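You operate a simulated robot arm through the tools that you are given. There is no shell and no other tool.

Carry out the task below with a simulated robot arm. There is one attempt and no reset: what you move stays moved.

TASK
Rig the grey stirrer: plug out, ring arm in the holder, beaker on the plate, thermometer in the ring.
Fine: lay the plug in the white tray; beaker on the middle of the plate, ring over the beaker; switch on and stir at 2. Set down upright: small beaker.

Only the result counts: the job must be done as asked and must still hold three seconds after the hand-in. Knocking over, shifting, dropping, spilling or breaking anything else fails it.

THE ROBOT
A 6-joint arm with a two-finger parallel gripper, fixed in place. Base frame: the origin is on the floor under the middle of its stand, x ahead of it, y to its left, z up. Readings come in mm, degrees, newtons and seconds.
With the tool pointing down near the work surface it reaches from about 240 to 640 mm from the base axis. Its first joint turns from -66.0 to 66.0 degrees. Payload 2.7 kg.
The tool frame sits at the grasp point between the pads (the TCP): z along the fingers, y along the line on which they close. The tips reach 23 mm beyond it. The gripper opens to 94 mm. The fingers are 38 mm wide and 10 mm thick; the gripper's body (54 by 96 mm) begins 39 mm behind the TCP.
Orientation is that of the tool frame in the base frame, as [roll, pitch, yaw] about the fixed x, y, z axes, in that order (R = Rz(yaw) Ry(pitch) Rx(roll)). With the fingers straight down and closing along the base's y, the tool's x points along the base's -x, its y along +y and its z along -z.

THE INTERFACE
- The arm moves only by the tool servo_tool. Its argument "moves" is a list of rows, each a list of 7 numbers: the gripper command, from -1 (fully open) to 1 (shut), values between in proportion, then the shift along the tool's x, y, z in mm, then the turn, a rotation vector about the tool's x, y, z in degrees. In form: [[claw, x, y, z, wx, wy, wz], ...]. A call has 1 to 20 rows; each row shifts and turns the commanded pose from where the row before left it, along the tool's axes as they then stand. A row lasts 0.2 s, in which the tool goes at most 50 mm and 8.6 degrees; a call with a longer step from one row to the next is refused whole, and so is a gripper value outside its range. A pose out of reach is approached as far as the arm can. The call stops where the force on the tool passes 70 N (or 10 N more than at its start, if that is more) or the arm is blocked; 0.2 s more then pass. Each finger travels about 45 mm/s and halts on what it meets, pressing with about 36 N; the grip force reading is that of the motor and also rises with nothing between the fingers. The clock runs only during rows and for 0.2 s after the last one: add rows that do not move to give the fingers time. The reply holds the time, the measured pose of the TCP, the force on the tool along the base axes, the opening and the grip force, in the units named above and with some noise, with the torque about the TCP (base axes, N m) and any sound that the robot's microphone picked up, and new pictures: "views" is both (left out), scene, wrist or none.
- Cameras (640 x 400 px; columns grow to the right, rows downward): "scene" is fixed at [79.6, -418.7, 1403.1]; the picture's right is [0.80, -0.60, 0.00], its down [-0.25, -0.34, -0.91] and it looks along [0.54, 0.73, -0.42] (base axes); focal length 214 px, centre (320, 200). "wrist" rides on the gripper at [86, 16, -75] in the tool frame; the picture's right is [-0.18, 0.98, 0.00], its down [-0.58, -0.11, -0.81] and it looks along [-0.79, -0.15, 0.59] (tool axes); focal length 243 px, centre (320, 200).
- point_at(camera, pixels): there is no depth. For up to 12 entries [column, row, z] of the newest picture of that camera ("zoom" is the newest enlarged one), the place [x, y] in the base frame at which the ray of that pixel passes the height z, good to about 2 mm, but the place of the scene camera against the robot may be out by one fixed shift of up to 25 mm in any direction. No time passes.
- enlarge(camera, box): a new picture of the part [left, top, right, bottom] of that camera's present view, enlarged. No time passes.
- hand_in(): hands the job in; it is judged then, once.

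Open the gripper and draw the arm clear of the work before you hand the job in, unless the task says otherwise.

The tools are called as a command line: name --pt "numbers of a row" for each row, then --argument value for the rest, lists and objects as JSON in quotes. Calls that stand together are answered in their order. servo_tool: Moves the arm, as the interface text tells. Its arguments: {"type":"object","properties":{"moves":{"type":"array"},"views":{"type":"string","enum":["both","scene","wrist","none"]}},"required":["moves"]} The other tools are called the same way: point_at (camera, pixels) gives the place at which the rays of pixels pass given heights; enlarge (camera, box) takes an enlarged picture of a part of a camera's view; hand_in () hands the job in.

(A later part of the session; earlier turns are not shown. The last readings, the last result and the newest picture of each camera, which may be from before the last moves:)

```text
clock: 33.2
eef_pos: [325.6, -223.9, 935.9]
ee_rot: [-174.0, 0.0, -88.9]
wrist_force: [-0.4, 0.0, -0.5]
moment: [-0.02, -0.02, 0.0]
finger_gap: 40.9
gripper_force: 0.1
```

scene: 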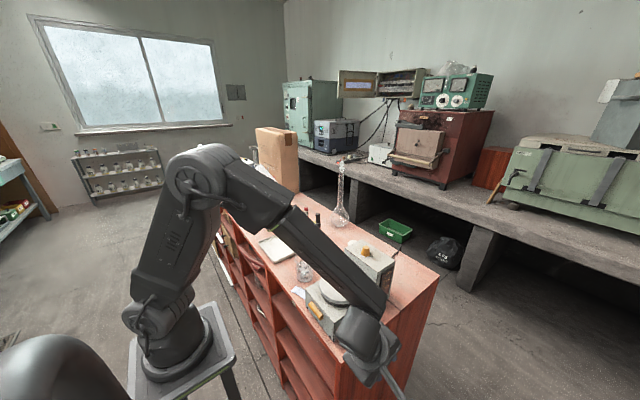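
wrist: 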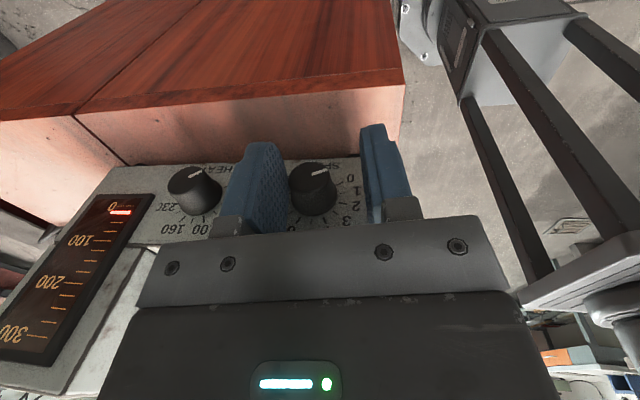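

Contact vanished after backing off 8 mm. I'll retreat fully, square the orientation, then lean the tool 40° so the body stays away from the stirrer and the camera sees the panel frontally.

servo_tool --pt "0.34 33 0 0 0 0 0" --pt "0.34 33 0 0 0 0 0" --pt "0.34 0 0 0 -6 0 1.1" --pt "0.34 0 0 0 0 -8 0" --pt "0.34 0 0 0 0 -8 0" --pt "0.34 0 0 0 0 -8 0" --pt "0.34 0 0 0 0 -8 0" --pt "0.34 0 0 0 0 -8 0" --pt "0.34 0 0 0 0 0 0" --views "both"

enlarge --camera "wrist" --box '[220, 100, 420, 225]'

```text
clock: 35.2
eef_pos: [325.3, -289.8, 935.6]
ee_rot: [179.8, 40.0, -90.0]
wrist_force: [0.0, 0.3, -0.5]
moment: [0.01, -0.02, 0.0]
finger_gap: 31.2
gripper_force: 0.0
```

scene: 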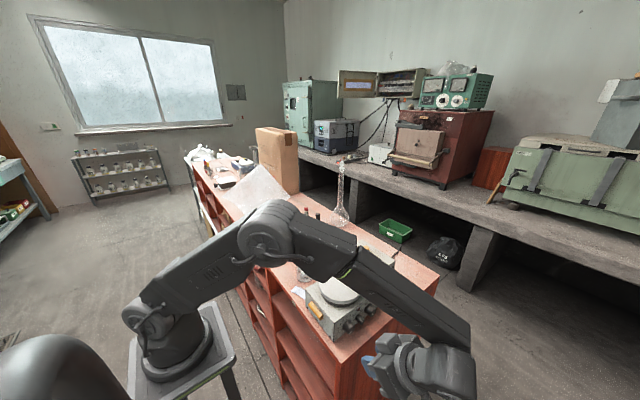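
wrist: 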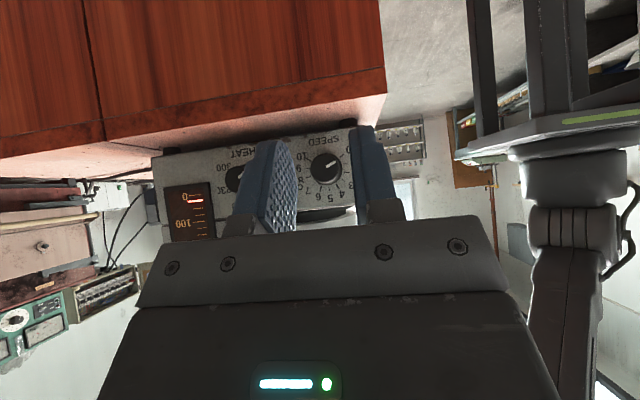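

```text
3.20 times, centred on (320, 162) of wrist
```

zoom: 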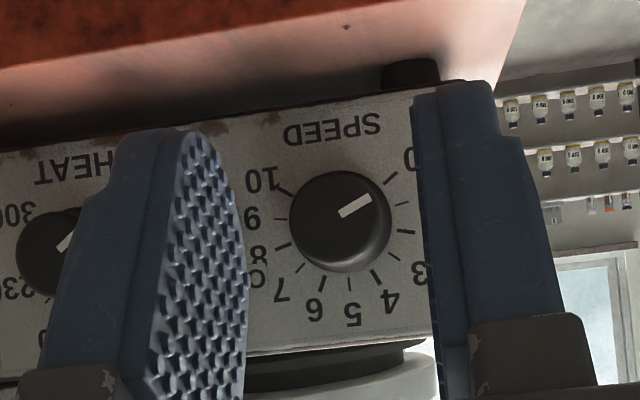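

Now there's a clear frontal view: the pointer is at ≈0.5 and ticks are ~26° per unit. I'll get the cap-centre ray to align.

point_at --camera "zoom" --pixels '[[337, 215, 920], [337, 215, 923], [337, 215, 926], [58, 250, 920], [58, 250, 924], [58, 250, 928]]'

enlarge --camera "wrist" --box '[300, 130, 364, 190]'

```text
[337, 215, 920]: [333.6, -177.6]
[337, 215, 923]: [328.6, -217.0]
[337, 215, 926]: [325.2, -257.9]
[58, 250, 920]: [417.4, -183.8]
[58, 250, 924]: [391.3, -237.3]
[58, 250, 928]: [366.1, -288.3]
```

```text
6.67 times, centred on (332, 160) of wrist
```

zoom: 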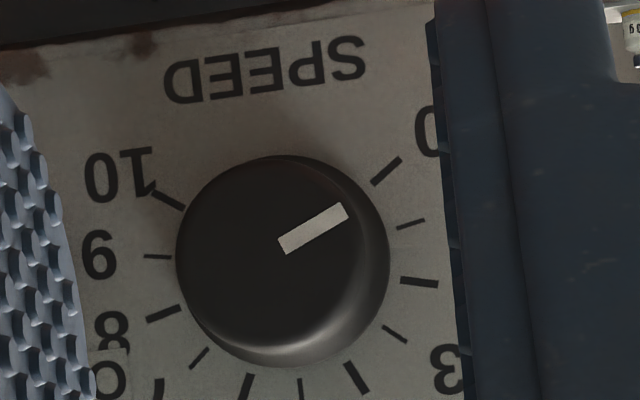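

K≈(330,-207,922.3), and I need ≈35.5° more clockwise. I'll tilt to θ=+18° about the knob axis, move to just in front and check.

servo_tool --pt "0.34 0 0 0 4.6 0 -3.86" --pt "0.34 0 0 0 4.6 0 -3.86" --pt "0.34 0 0 0 4.6 0 -3.86" --pt "0.34 -17.8 -0.3 25.5 0 0 0" --pt "0.34 0 0 0 0 0 0" --pt "0.34 0 0 0 0 0 0" --views "wrist"

enlarge --camera "wrist" --box '[220, 100, 420, 225]'

```text
clock: 36.6
eef_pos: [328.2, -259.8, 927.0]
ee_rot: [-157.1, 37.7, -75.4]
wrist_force: [0.1, 0.3, -0.6]
moment: [0.0, -0.01, -0.04]
finger_gap: 30.8
gripper_force: 0.1
```

wrist: 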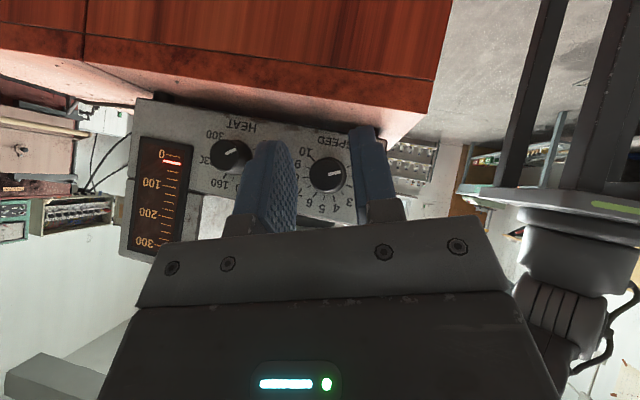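

```text
3.20 times, centred on (320, 162) of wrist
```

zoom: 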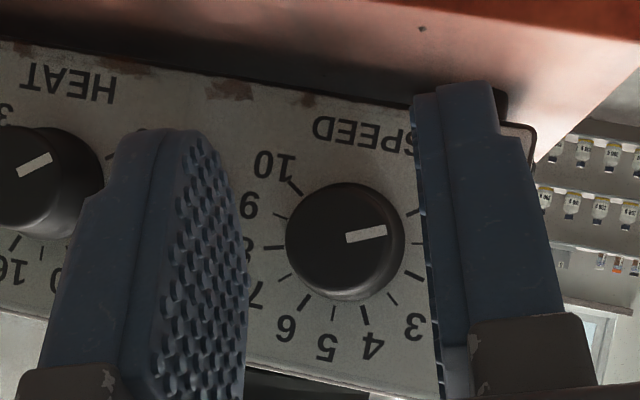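

Aligned; advancing 40 mm along +y over the knob.

servo_tool --pt "0.34 -10.3 0 8.7 0 0 0" --pt "0.34 -10.3 0 8.7 0 0 0" --pt "0.34 -5.2 0 4.4 0 0 0" --pt "0.34 -5.0 0 4.2 0 0 0" --pt "0.34 0 0 0 0 0 0" --views "wrist"

enlarge --camera "wrist" --box '[220, 100, 420, 225]'

```text
clock: 37.8
eef_pos: [327.3, -220.1, 928.1]
ee_rot: [-157.1, 37.7, -75.4]
wrist_force: [0.8, 0.2, 0.1]
moment: [0.02, -0.04, -0.06]
finger_gap: 31.5
gripper_force: 1.1
```

wrist: 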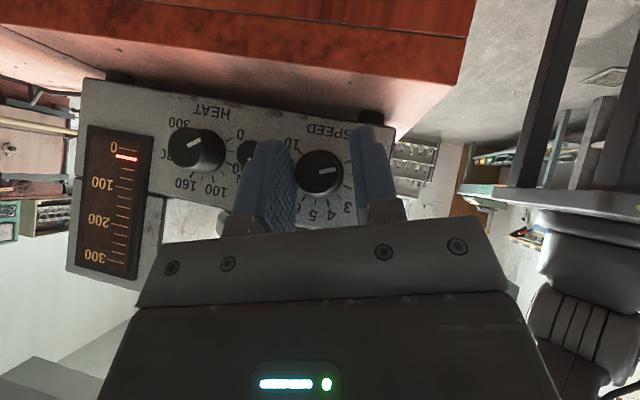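

```text
3.20 times, centred on (320, 162) of wrist
```

zoom: 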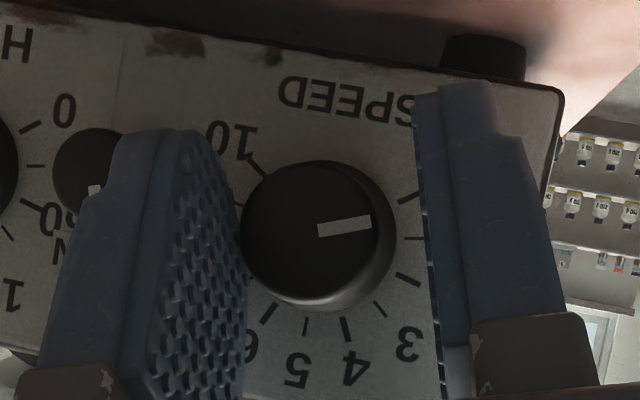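

The knob is nearly centred (≈1 mm toward +x). I'll shift by 1 mm and close.

servo_tool --pt "0.34 0 -1.2 0 0 0 0" --pt "0.55 0 0 0 0 0 0" --pt "0.65 0 0 0 0 0 0" --pt "0.65 0 0 0 0 0 0" --pt "0.65 0 0 0 0 0 0" --views "wrist"

enlarge --camera "wrist" --box '[220, 100, 420, 225]'

```text
clock: 39.0
eef_pos: [329.3, -220.2, 927.8]
ee_rot: [-157.0, 37.7, -75.4]
wrist_force: [22.0, 2.5, 5.6]
moment: [0.08, -0.11, -0.4]
finger_gap: 24.2
gripper_force: 44.9
```

wrist: 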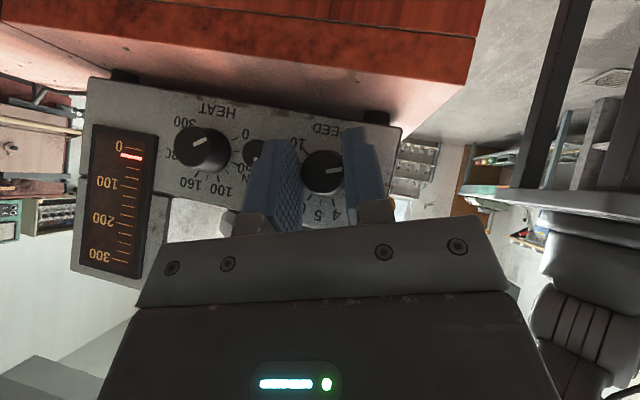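

```text
3.20 times, centred on (320, 162) of wrist
```

zoom: 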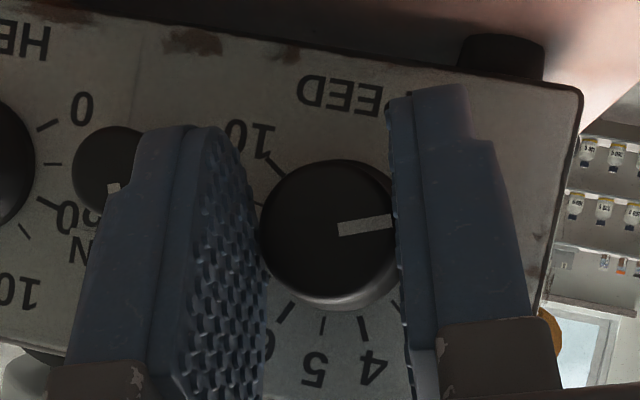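

There's 22 N in +x, so the knob sits ~1.5 mm further +x. I'll relieve that, then turn 14° about the knob axis and check.

servo_tool --pt "0.65 0 -1.5 0 0 0 0" --pt "0.65 0.03 -0.74 0.035 -5.44 0 4.565" --pt "0.65 0.03 -0.74 0.035 -5.44 0 4.565" --pt "0.65 0 0 0 0 0 0" --views "wrist"

enlarge --camera "wrist" --box '[220, 100, 420, 225]'

```text
clock: 40.0
eef_pos: [332.4, -220.3, 928.8]
ee_rot: [-175.4, 40.0, -86.9]
wrist_force: [10.4, -1.6, 7.7]
moment: [0.35, -0.07, -0.36]
finger_gap: 24.5
gripper_force: 45.4
```

wrist: 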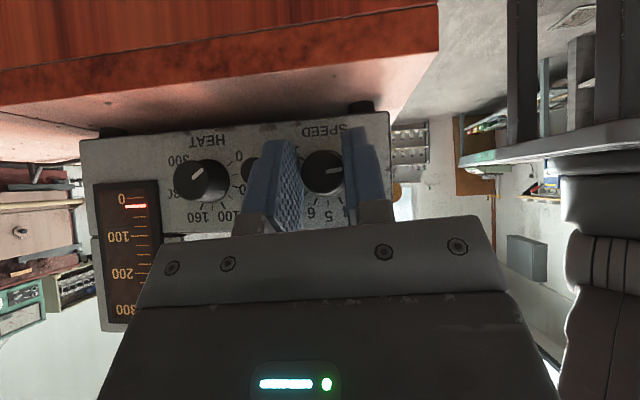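

```text
3.20 times, centred on (320, 162) of wrist
```

zoom: 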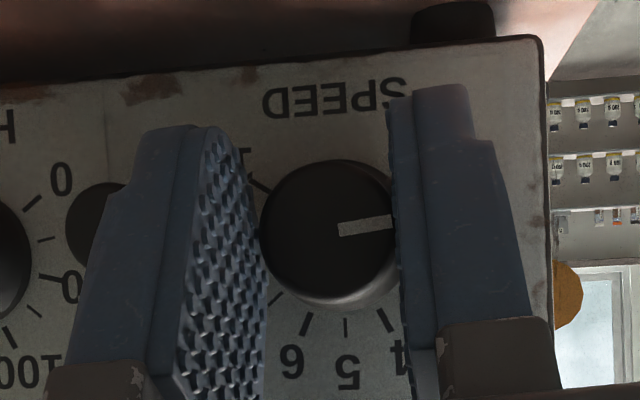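

The knob follows the gripper. Continuing with the remaining ~21°.

servo_tool --pt "0.65 0.03 -0.74 0.035 -5.44 0 4.565" --pt "0.65 0.03 -0.74 0.035 -5.44 0 4.565" --pt "0.65 0.03 -0.74 0.035 -5.44 0 4.565" --pt "0.65 0 0 0 0 0 0" --views "wrist"

enlarge --camera "wrist" --box '[220, 100, 420, 225]'

```text
clock: 41.0
eef_pos: [333.5, -220.5, 928.6]
ee_rot: [157.3, 37.7, -104.3]
wrist_force: [6.0, -8.9, 0.9]
moment: [1.07, -0.05, -0.39]
finger_gap: 24.2
gripper_force: 45.5
```

wrist: 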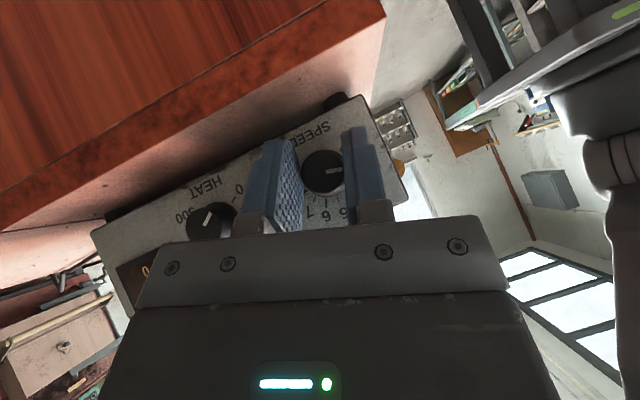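

```text
3.20 times, centred on (320, 162) of wrist
```

zoom: 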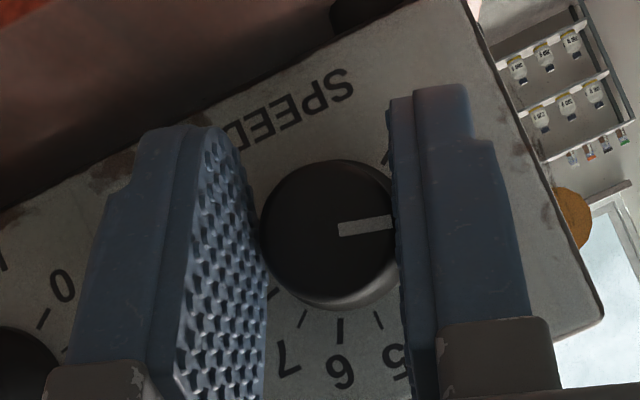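

Pointer is at about tick 2. Releasing to 31 mm and retreating along -y.

servo_tool --pt "0.34 0 0 0 0 0 0" --pt "0.34 0 0 0 0 0 0" --pt "0.34 7.66 0 -6.43 0 0 0" --pt "0.34 15.3 0 -12.9 0 0 0" --pt "0.34 15.3 0 -12.9 0 0 0" --pt "0.34 15.3 0 -12.9 0 0 0" --pt "0.34 0 0 0 6.13 0 -5.14" --pt "0.34 0 0 0 6.13 0 -5.14" --pt "0.34 0 0 0 0 0 0" --views "both"

enlarge --camera "wrist" --box '[300, 130, 364, 190]'

enlarge --camera "wrist" --box '[200, 100, 420, 225]'

```text
clock: 43.0
eef_pos: [334.6, -290.1, 928.4]
ee_rot: [178.0, 39.9, -91.2]
wrist_force: [-0.3, 0.3, 0.5]
moment: [-0.03, -0.01, 0.01]
finger_gap: 31.1
gripper_force: 0.1
```

scene: 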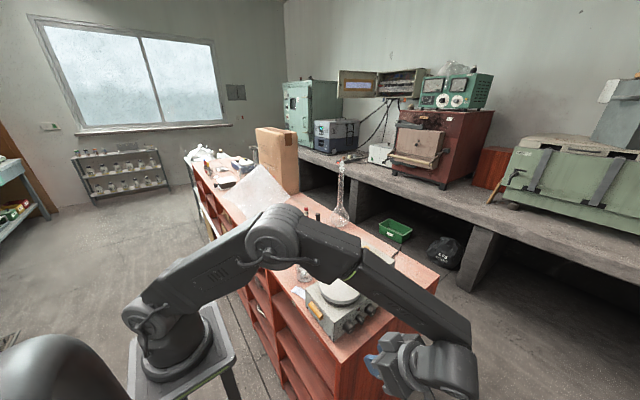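
wrist: 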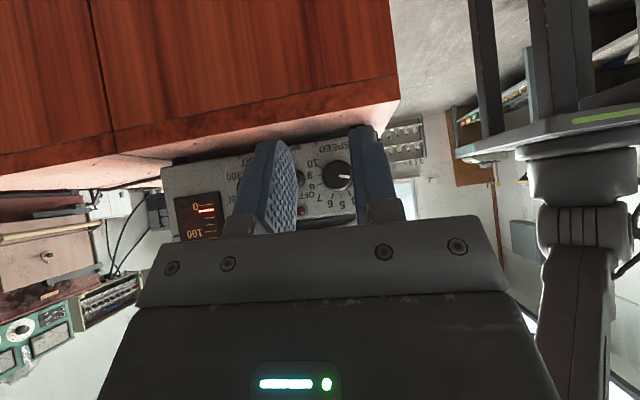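

```text
6.67 times, centred on (332, 160) of wrist
```

zoom: 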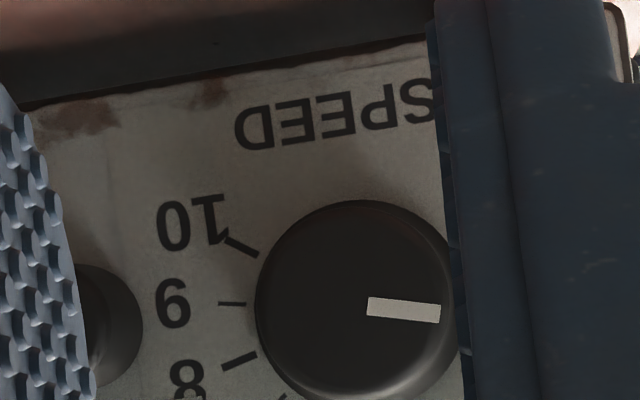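

```text
2.91 times, centred on (310, 162) of wrist
```

zoom: 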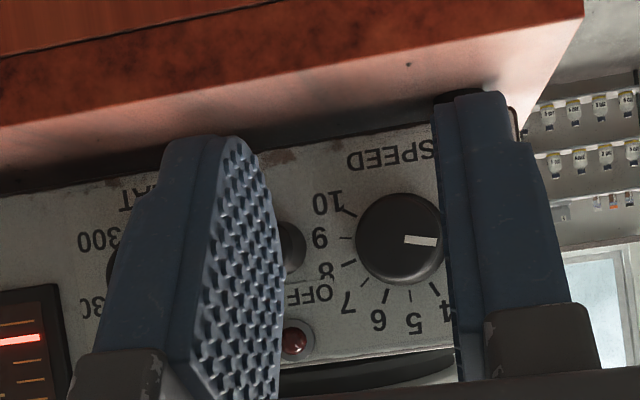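

The speed pointer reads ≈2.05. Next is the toggle: I'll shift +x by 36 mm to view it between the fingers.

servo_tool --pt "0.4 0 -18 0 1.38 0 -1.16" --pt "0.4 0 -18 0 0 0 0" --pt "0.4 0 0 0 0 0 0" --views "wrist"

enlarge --camera "wrist" --box '[285, 140, 365, 190]'

enlarge --camera "wrist" --box '[380, 110, 460, 200]'

```text
clock: 43.8
eef_pos: [373.6, -289.4, 927.0]
ee_rot: [-179.8, 40.0, -89.8]
wrist_force: [-0.1, -0.3, 0.2]
moment: [0.0, -0.04, 0.03]
finger_gap: 28.1
gripper_force: 0.1
```

wrist: 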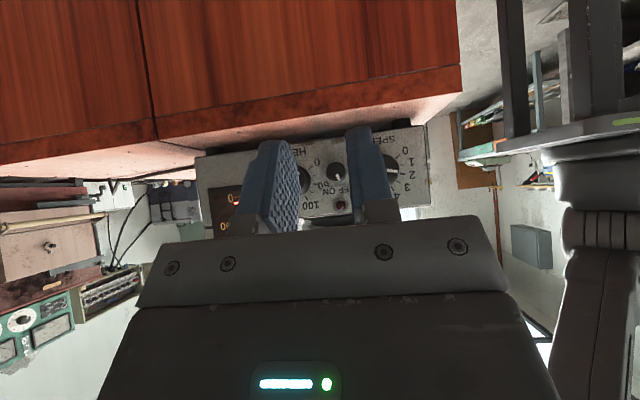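

```text
8.00 times, centred on (325, 165) of wrist
```

zoom: 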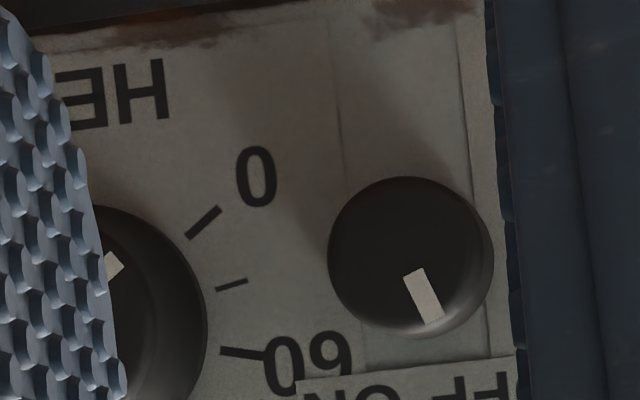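

```text
4.44 times, centred on (420, 155) of wrist
```

zoom: 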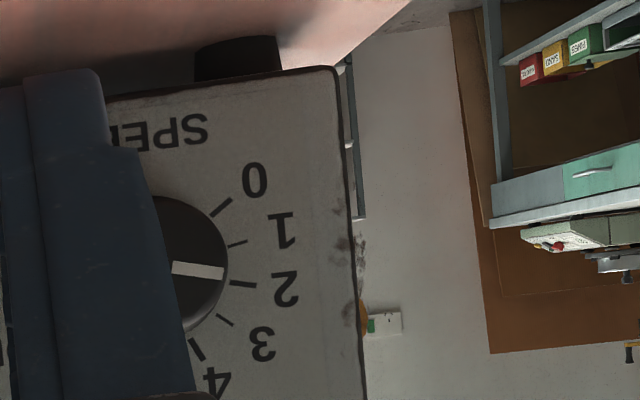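

The toggle mark points ~17° toward OFF, and the speed pointer lies by tick 2. I'll get the toggle centre ray.

point_at --camera "wrist" --pixels '[[336.25, 172.1, 918], [336.25, 172.1, 921], [336.25, 172.1, 924]]'

enlarge --camera "wrist" --box '[390, 140, 450, 190]'

```text
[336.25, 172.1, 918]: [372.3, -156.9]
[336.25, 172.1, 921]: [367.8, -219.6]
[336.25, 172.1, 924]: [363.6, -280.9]
```

```text
8.00 times, centred on (420, 165) of wrist
```

zoom: 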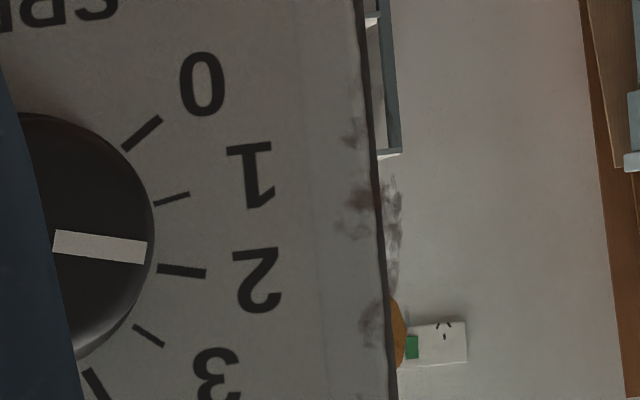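

The speed pointer is parallel to tick 2 (both 8°), so that's set. For the toggle at ≈(370,-207,920.5) I'll tilt +14°, narrow the jaws to 21 mm and go to y=-250.

servo_tool --pt "0.553 0 0 0 5.36 0 -4.5" --pt "0.553 0 0 0 5.36 0 -4.5" --pt "0.553 -30.5 5.1 24.9 0 0 0" --pt "0.553 0 0 0 0 0 0" --pt "0.553 0 0 0 0 0 0" --views "wrist"

enlarge --camera "wrist" --box '[240, 110, 400, 210]'

```text
clock: 45.0
eef_pos: [364.5, -248.7, 927.8]
ee_rot: [-161.7, 38.5, -78.3]
wrist_force: [-0.3, 0.0, 0.4]
moment: [0.02, -0.01, 0.01]
finger_gap: 20.9
gripper_force: 0.0
```

wrist: 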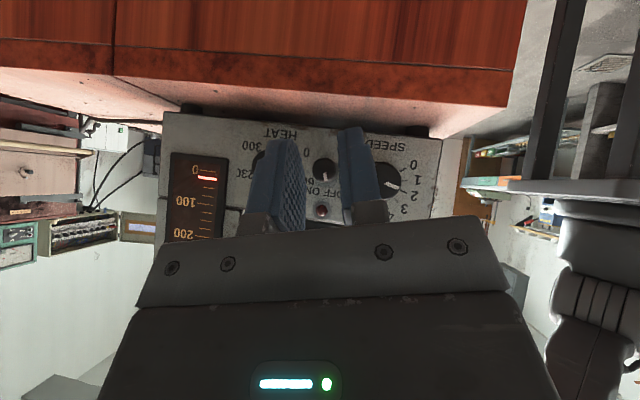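

```text
4.00 times, centred on (320, 160) of wrist
```

zoom: 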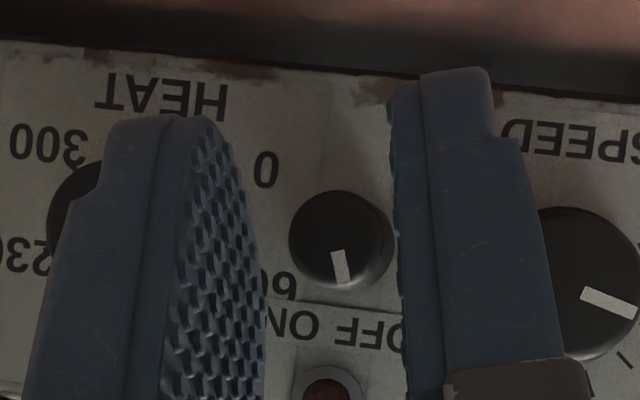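

Using tool-frame rays, the toggle is 2.2 mm toward -y_tool and 8 mm below the TCP line. I'll correct that and advance 15 mm, then re-check.

servo_tool --pt "0.553 1.2 -2.2 1.5 0 0 0" --pt "0.553 -11.5 0 9.65 0 0 0" --pt "0.553 0 0 0 0 0 0" --views "wrist"

enlarge --camera "wrist" --box '[240, 110, 400, 210]'

```text
clock: 45.8
eef_pos: [368.3, -234.3, 927.1]
ee_rot: [-161.6, 38.6, -78.3]
wrist_force: [-0.1, -0.4, -0.3]
moment: [0.0, 0.03, -0.01]
finger_gap: 20.8
gripper_force: 0.0
```

wrist: 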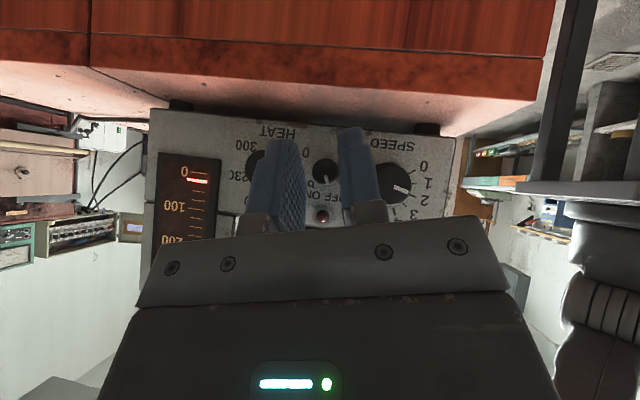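

```text
4.00 times, centred on (320, 160) of wrist
```

zoom: 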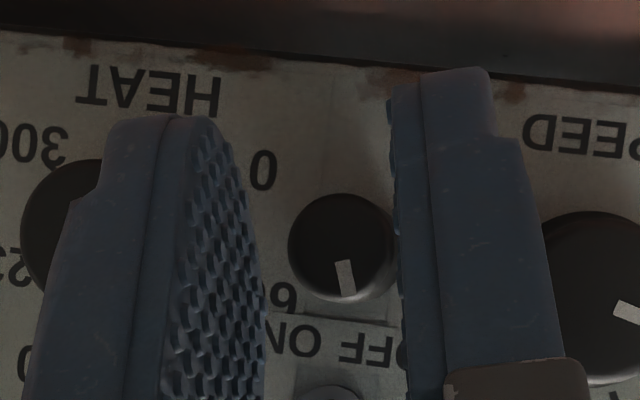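

Centred within 0.5 mm. Advancing 13 mm and closing on the toggle.

servo_tool --pt "0.553 -5 -0.4 4.2 0 0 0" --pt "0.553 -5 0 4.2 0 0 0" --pt "0.553 0 0 0 0 0 0" --pt "0.75 0 0 0 0 0 0" --pt "0.85 0 0 0 0 0 0" --pt "0.85 0 0 0 0 0 0" --views "wrist"

enlarge --camera "wrist" --box '[240, 110, 400, 210]'

```text
clock: 47.2
eef_pos: [369.0, -221.3, 926.2]
ee_rot: [-161.7, 38.5, -78.3]
wrist_force: [-1.7, 0.8, -0.4]
moment: [-0.29, 0.0, -0.13]
finger_gap: 16.7
gripper_force: 45.5
```

wrist: 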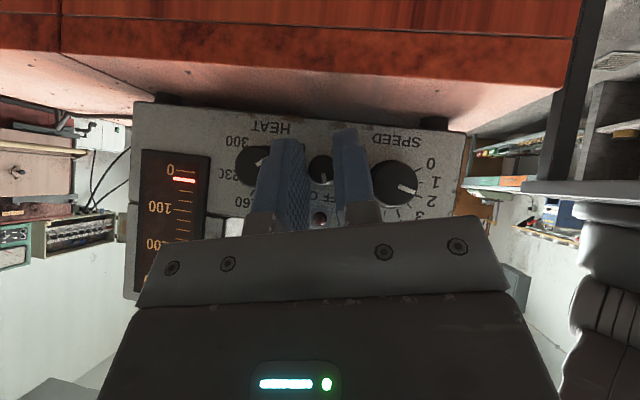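

```text
4.00 times, centred on (320, 160) of wrist
```

zoom: 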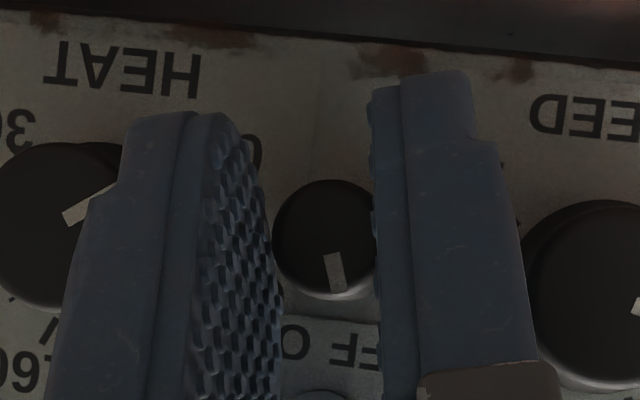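

Gripped at 16.7 mm with negligible side force. Turning clockwise ~21° and checking the lamp.

servo_tool --pt "0.85 0.03 -0.74 0.035 -5.44 0 4.565" --pt "0.85 0.03 -0.74 0.035 -5.44 0 4.565" --pt "0.85 0.03 -0.74 0.035 -5.44 0 4.565" --pt "0.85 0 0 0 0 0 0" --views "wrist"

enlarge --camera "wrist" --box '[240, 110, 400, 230]'

```text
clock: 48.2
eef_pos: [369.3, -220.6, 927.0]
ee_rot: [170.6, 39.6, -95.9]
wrist_force: [5.7, 3.3, 5.8]
moment: [-0.12, -0.01, -0.11]
finger_gap: 16.5
gripper_force: 44.8
```

wrist: 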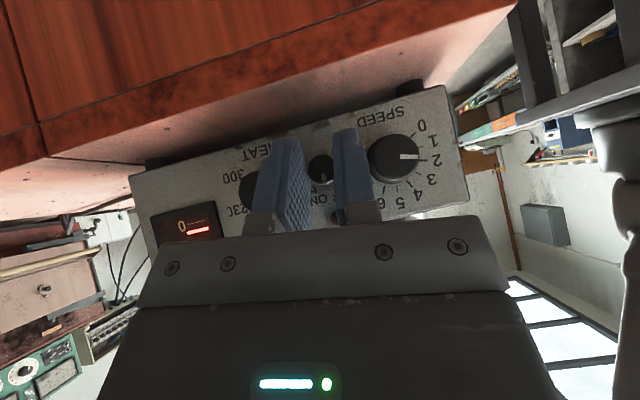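

```text
3.33 times, centred on (320, 170) of wrist
```

zoom: 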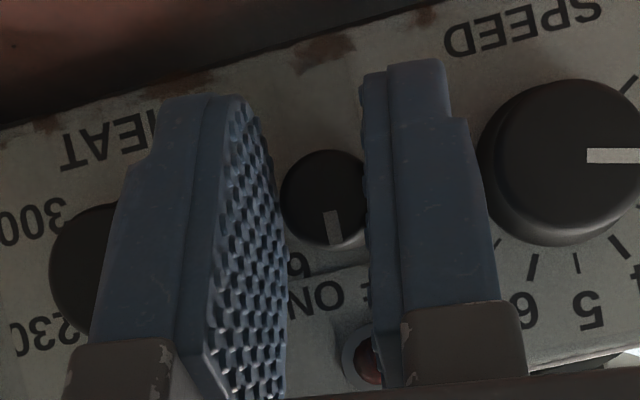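

It turns freely. Continuing another ~14°.

servo_tool --pt "0.85 0.03 -0.74 0.035 -5.44 0 4.565" --pt "0.85 0.03 -0.74 0.035 -5.44 0 4.565" --pt "0.85 0 0 0 0 0 0" --views "wrist"

enlarge --camera "wrist" --box '[240, 110, 400, 230]'

```text
clock: 49.0
eef_pos: [371.7, -220.7, 927.1]
ee_rot: [153.1, 36.8, -106.8]
wrist_force: [11.2, 4.5, 7.1]
moment: [0.34, -1.04, -0.53]
finger_gap: 16.6
gripper_force: 44.9
```

wrist: 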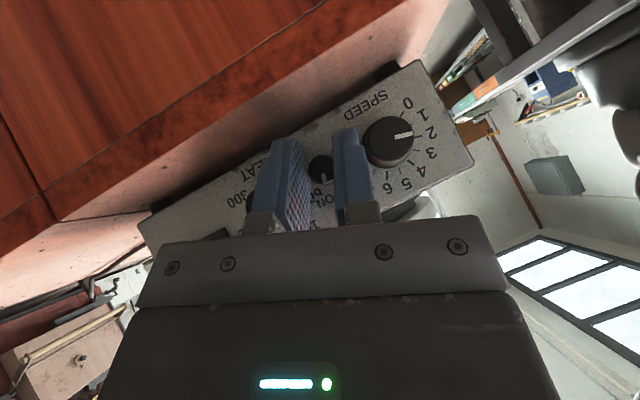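

```text
3.33 times, centred on (320, 170) of wrist
```

zoom: 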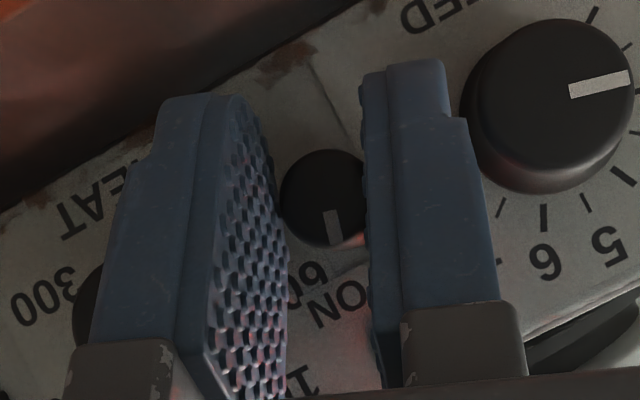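

A red glow appears near the lamp, and torque -1 N·m suggests the end stop. Releasing slightly and retreating along -y.

servo_tool --pt "0.59 0 0 0 0 0 0" --pt "0.59 0 0 0 0 0 0" --pt "0.59 7.66 0 -6.43 0 0 0" --pt "0.59 15.3 0 -12.9 0 0 0" --pt "0.59 15.3 0 -12.9 0 0 0" --pt "0.59 15.3 0 -12.9 0 0 0" --pt "0.2 0 0 0 5.6 0 -4.7" --pt "0.2 0 0 0 5.6 0 -4.7" --pt "0.2 0 0 0 5.6 0 -4.7" --pt "0.2 0 0 0 0 0 0" --views "both"

enlarge --camera "wrist" --box '[240, 110, 440, 225]'

```text
clock: 49.9
eef_pos: [373.0, -222.3, 926.7]
ee_rot: [152.3, 38.2, -106.6]
wrist_force: [-15.4, 18.8, 6.0]
moment: [-1.69, -2.11, -0.48]
finger_gap: 16.7
gripper_force: 0.1
stopped in row 4: the force on the tool passed its limit at 90 N (the readings are from after the stop); the commanded pose is now the measured one
```

scene: 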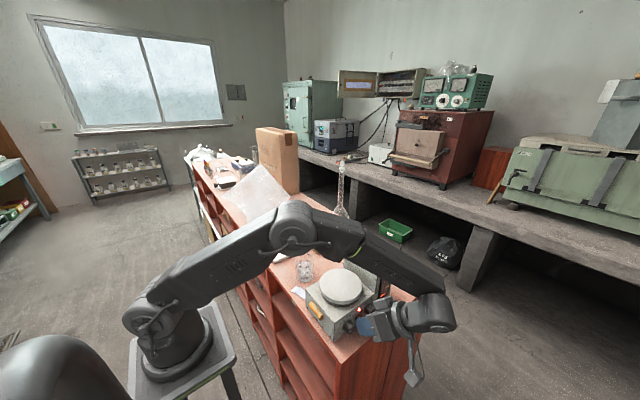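
wrist: 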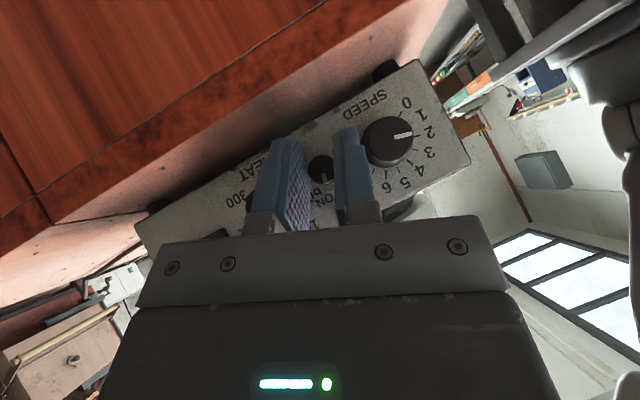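

```text
3.20 times, centred on (340, 168) of wrist
```

zoom: 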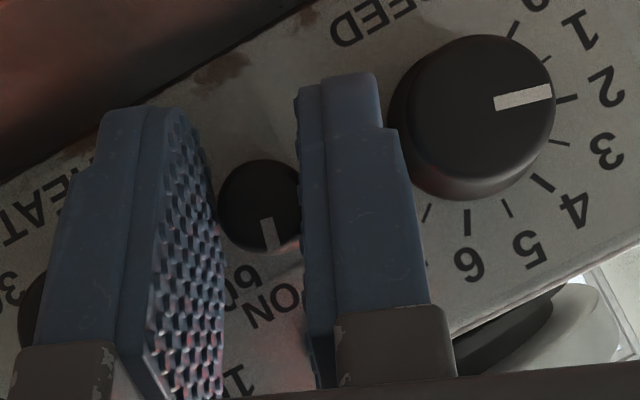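

The retreat was blocked at 90 N with the gap still 16.7. I'll hold still and open slightly to 20 mm to see whether the fingers release.

servo_tool --pt "0.57 0 0 0 0 0 0" --pt "0.57 0 0 0 0 0 0" --pt "0.57 0 0 0 0 0 0" --views "wrist"

enlarge --camera "wrist" --box '[270, 120, 400, 215]'

enlarge --camera "scene" --box '[330, 260, 430, 340]'

```text
clock: 50.7
eef_pos: [372.3, -221.3, 926.3]
ee_rot: [152.2, 38.3, -106.7]
wrist_force: [-15.5, 29.8, 12.1]
moment: [-0.66, -2.02, -0.73]
finger_gap: 16.8
gripper_force: 0.0
```

wrist: 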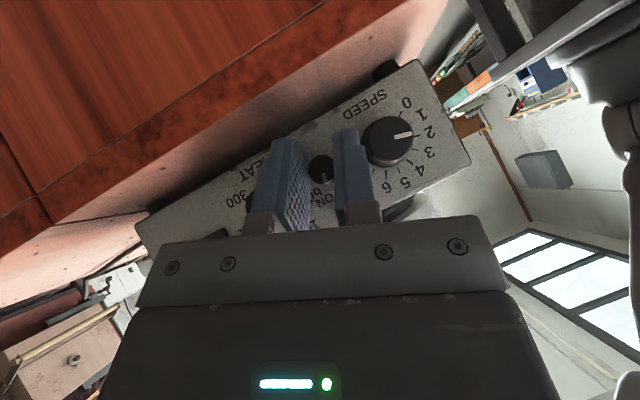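

```text
4.21 times, centred on (335, 168) of wrist
```

zoom: 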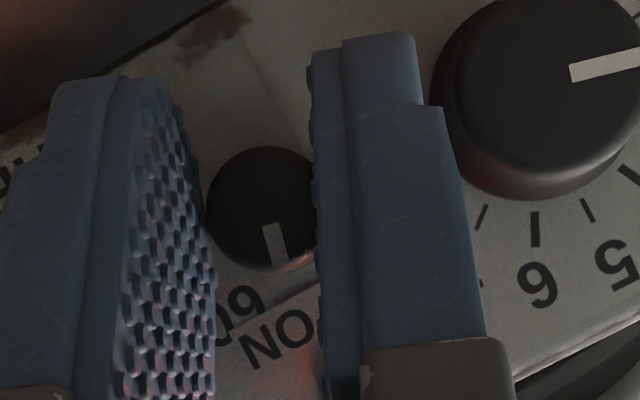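

```text
5.00 times, centred on (380, 300) of scene
```

zoom: 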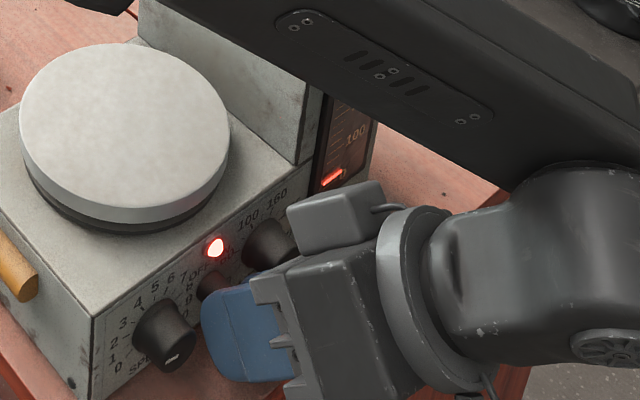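

The lamp is now lit red (ON). The scene view also reveals a box on the gripper's back side, which explains the earlier contact. The fingers haven't opened, so I'll command a wider opening while holding still.

servo_tool --pt "0.5 0 0 0 0 0 0" --pt "0.5 0 0 0 0 0 0" --views "none"

```text
clock: 51.3
eef_pos: [372.4, -222.3, 926.1]
ee_rot: [152.2, 38.3, -106.8]
wrist_force: [-17.1, 32.4, 12.7]
moment: [-0.76, -2.06, -0.57]
finger_gap: 16.6
gripper_force: 0.0
```

The fingers seem wedged against the heat knob at this tilt. I'll ease +y slightly and rotate back ~14° to unwedge, then release there.

servo_tool --pt "0.6 -1.0 0 0.85 0 0 0" --pt "0.6 0.03 0.6 0.035 5.44 0 -4.565" --pt "0.6 0 0 0 0 0 0" --views "wrist"

```text
clock: 52.1
eef_pos: [371.8, -222.9, 925.0]
ee_rot: [161.2, 39.9, -101.3]
wrist_force: [0.1, -0.9, 1.8]
moment: [-0.04, 0.0, 0.01]
finger_gap: 18.7
gripper_force: 0.0
```

wrist: 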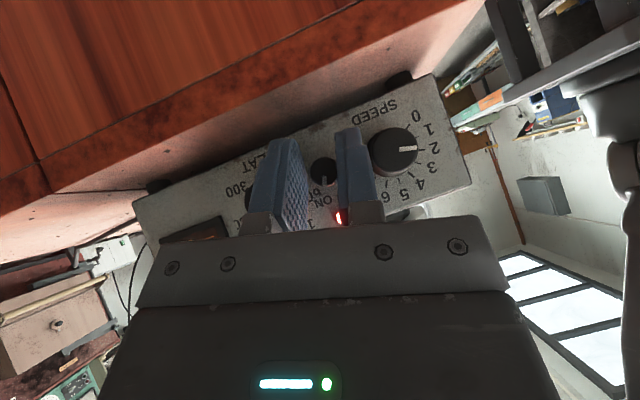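

Free now (gap 18.7, zero force) and the lamp is lit. Retreating along -y and inspecting.

servo_tool --pt "0.59 7.66 0 -6.43 0 0 0" --pt "0.59 15.3 0 -12.9 0 0 0" --pt "0.59 15.3 0 -12.9 0 0 0" --pt "0.59 11.5 0 -9.6 0 0 0" --pt "0.4 0 0 0 5.6 0 -4.7" --pt "0.4 0 0 0 5.6 0 -4.7" --pt "0.4 0 0 0 0 0 0" --views "both"

enlarge --camera "wrist" --box '[285, 140, 365, 210]'

enlarge --camera "scene" --box '[290, 250, 410, 350]'

```text
clock: 53.7
eef_pos: [372.8, -286.5, 925.1]
ee_rot: [-179.6, 41.4, -89.0]
wrist_force: [0.8, 0.2, -0.1]
moment: [-0.03, 0.02, 0.03]
finger_gap: 28.2
gripper_force: 0.1
```

scene: 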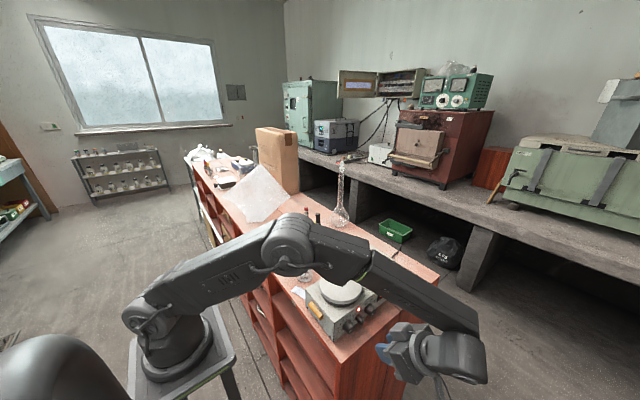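
wrist: 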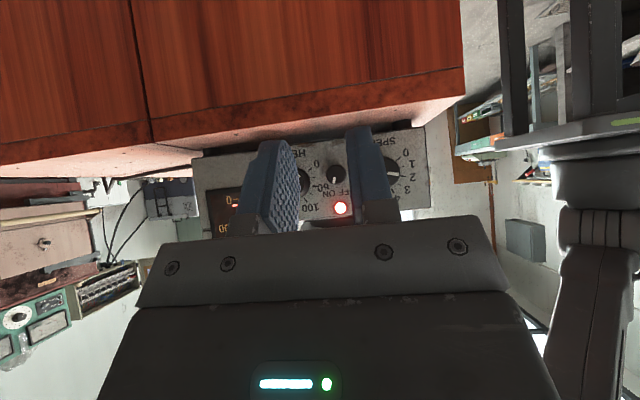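

```text
5.71 times, centred on (325, 175) of wrist
```

zoom: 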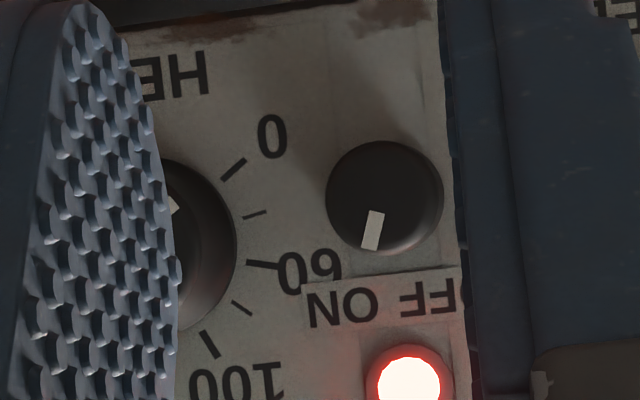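

```text
4.00 times, centred on (350, 300) of scene
```

zoom: 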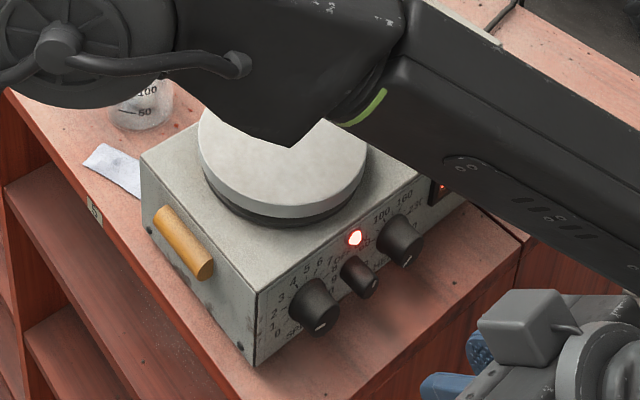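

The toggle snapped symmetrically to ON, the lamp is lit, and the stirrer hasn't moved. Next is the plug: I'll raise, un-lean and yaw back to 180°.

servo_tool --pt "0.0 -29.5 0 -34 0 0 0" --pt "-0.3 -29.5 0 -34 0 0 0" --pt "-0.3 -29.5 0 -34 0 0 0" --pt "-0.3 -29.5 0 -34 0 0 0" --pt "-0.3 0 0 0 0 8.28 0" --pt "-0.3 0 0 0 0 8.28 0" --pt "-0.3 0 0 0 0 8.28 0" --pt "-0.3 0 0 0 0 8.28 0" --pt "-0.3 0 0 0 0 8.28 0" --pt "-0.3 0 0 0 0 0 8.2" --pt "-0.3 0 0 0 0 0 8.2" --pt "-0.3 0 0 0 0 0 8.2" --pt "-0.3 0 0 0 0 0 8.2" --pt "-0.3 0 0 0 0 0 8.2" --pt "-0.3 0 0 0 0 0 8.2" --pt "-0.3 0 0 0 0 0 8.2" --pt "-0.3 0 0 0 0 0 8.2" --pt "-0.3 0 0 0 0 0 8.2" --pt "-0.3 0 0 0 0 0 8.2" --pt "-0.3 0 0 0 0 0 8.0" --views "both"

```text
clock: 57.9
eef_pos: [373.1, -288.7, 1104.3]
ee_rot: [-180.0, 0.2, -179.4]
wrist_force: [0.6, 0.0, -0.1]
moment: [0.03, 0.02, 0.02]
finger_gap: 61.1
gripper_force: 0.1
```

scene: 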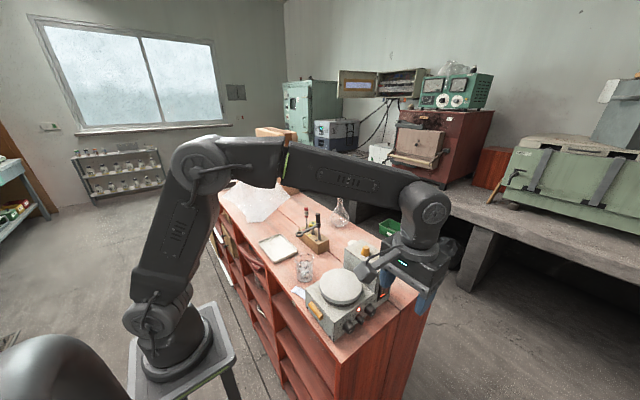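
wrist: 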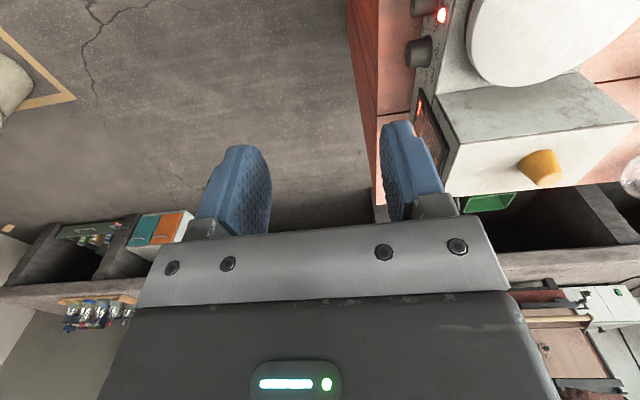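

Moving up and over to view the plug from the robot side.

servo_tool --pt "-0.3 0 0 -40 0 0 0" --pt "-0.3 0 0 -40 0 0 0" --pt "-0.3 -5 42.5 0 0 0 -0.6" --pt "-0.3 -5 42.5 0 0 0 0" --pt "-0.3 -5 42.5 0 0 0 0" --pt "-0.3 -5 42.5 0 0 0 0" --pt "-0.3 0 0 20 0 0 0" --pt "-0.3 0 0 0 0 0 0" --views "wrist"

enlarge --camera "wrist" --box '[230, 90, 410, 202]'

```text
clock: 59.7
eef_pos: [389.1, -117.5, 1163.6]
ee_rot: [180.0, 0.2, -178.6]
wrist_force: [1.0, -0.5, -0.1]
moment: [0.01, 0.01, 0.02]
finger_gap: 61.0
gripper_force: 0.0
```

wrist: 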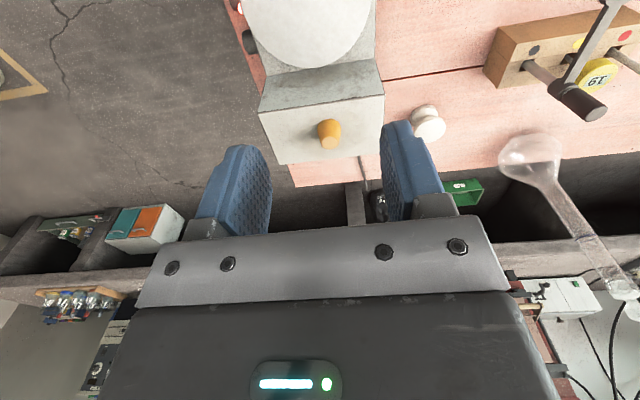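

```text
3.56 times, centred on (320, 146) of wrist
```

zoom: 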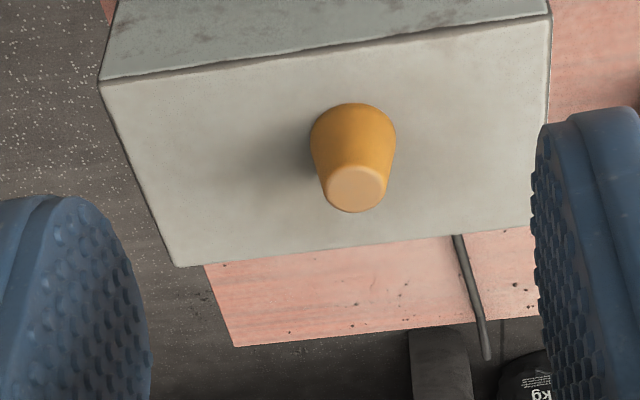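

Recording rays for the plug top, plug base and tower top corners, then I'll lower for a second look.

point_at --camera "zoom" --pixels '[[355, 188, 1030], [355, 188, 1050], [354, 137, 1000], [354, 137, 1020], [100, 82, 1000], [100, 82, 1020], [550, 15, 1000], [550, 15, 1020], [540, 228, 1000], [540, 228, 1020], [175, 266, 1000], [175, 266, 1020]]'

servo_tool --pt "-0.3 10 0 40 0 0 0.7" --pt "-0.3 10 0 30 0 0 0.7" --pt "-0.3 0 0 0 0 0 0" --views "wrist"

enlarge --camera "wrist" --box '[230, 90, 410, 202]'

```text
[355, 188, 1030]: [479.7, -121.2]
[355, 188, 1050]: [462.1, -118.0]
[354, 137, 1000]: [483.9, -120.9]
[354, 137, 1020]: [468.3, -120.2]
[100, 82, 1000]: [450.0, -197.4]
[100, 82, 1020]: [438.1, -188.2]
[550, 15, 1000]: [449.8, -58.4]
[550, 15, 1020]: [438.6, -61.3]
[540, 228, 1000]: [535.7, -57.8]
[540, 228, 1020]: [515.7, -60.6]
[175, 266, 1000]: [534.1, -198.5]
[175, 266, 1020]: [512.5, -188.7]
```

```text
clock: 60.5
eef_pos: [370.0, -116.9, 1093.1]
ee_rot: [180.0, 0.2, 179.9]
wrist_force: [0.2, 0.1, 0.2]
moment: [-0.01, -0.02, -0.01]
finger_gap: 61.1
gripper_force: 0.2
```

wrist: 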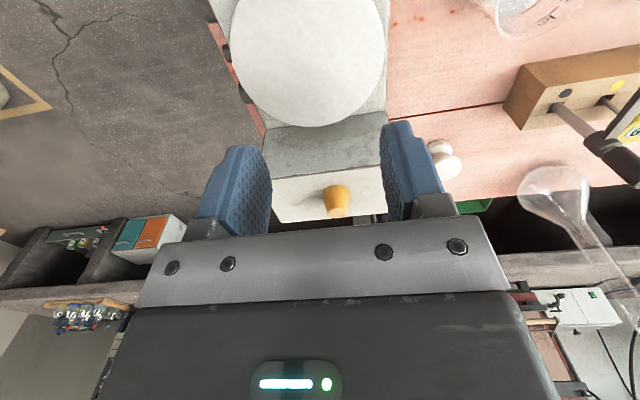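

```text
3.56 times, centred on (320, 146) of wrist
```

zoom: 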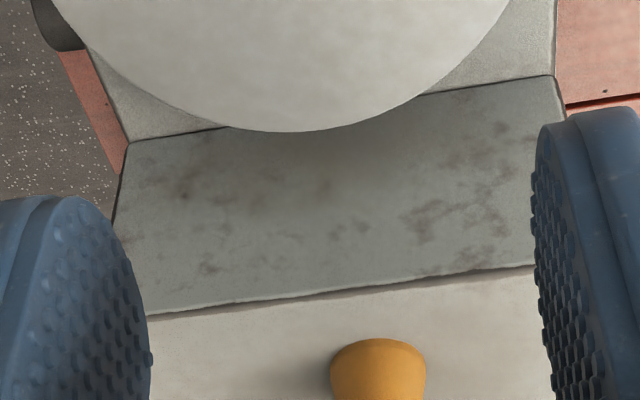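

Querying the near tower edge and the box/tower junction from this second view.

point_at --camera "zoom" --pixels '[[150, 318, 1000], [150, 318, 1020], [530, 266, 1000], [530, 266, 1020], [378, 344, 1000], [378, 344, 1020], [128, 142, 940], [128, 142, 960], [555, 75, 940], [555, 75, 960]]'

enlarge --camera "wrist" --box '[270, 150, 390, 225]'

```text
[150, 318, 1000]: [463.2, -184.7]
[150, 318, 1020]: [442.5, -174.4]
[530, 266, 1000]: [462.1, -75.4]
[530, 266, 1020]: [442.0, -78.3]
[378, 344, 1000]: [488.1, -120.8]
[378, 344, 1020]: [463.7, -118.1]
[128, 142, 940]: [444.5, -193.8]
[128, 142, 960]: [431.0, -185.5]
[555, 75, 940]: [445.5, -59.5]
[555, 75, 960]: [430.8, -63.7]
```

```text
5.33 times, centred on (330, 188) of wrist
```

zoom: 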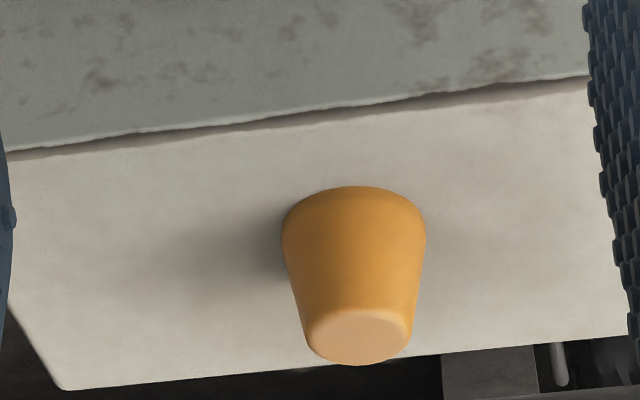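

Tower top comes out at z≈1029. Now the plug top from this view.

point_at --camera "zoom" --pixels '[[360, 336, 1030], [360, 336, 1050], [360, 336, 1060], [284, 240, 1030], [424, 235, 1030], [305, 330, 1055], [414, 330, 1055]]'

```text
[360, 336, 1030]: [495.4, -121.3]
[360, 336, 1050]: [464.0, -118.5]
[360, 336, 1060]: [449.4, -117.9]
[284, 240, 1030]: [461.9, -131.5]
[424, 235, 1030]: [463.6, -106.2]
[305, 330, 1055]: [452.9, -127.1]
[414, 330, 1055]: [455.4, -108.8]
```

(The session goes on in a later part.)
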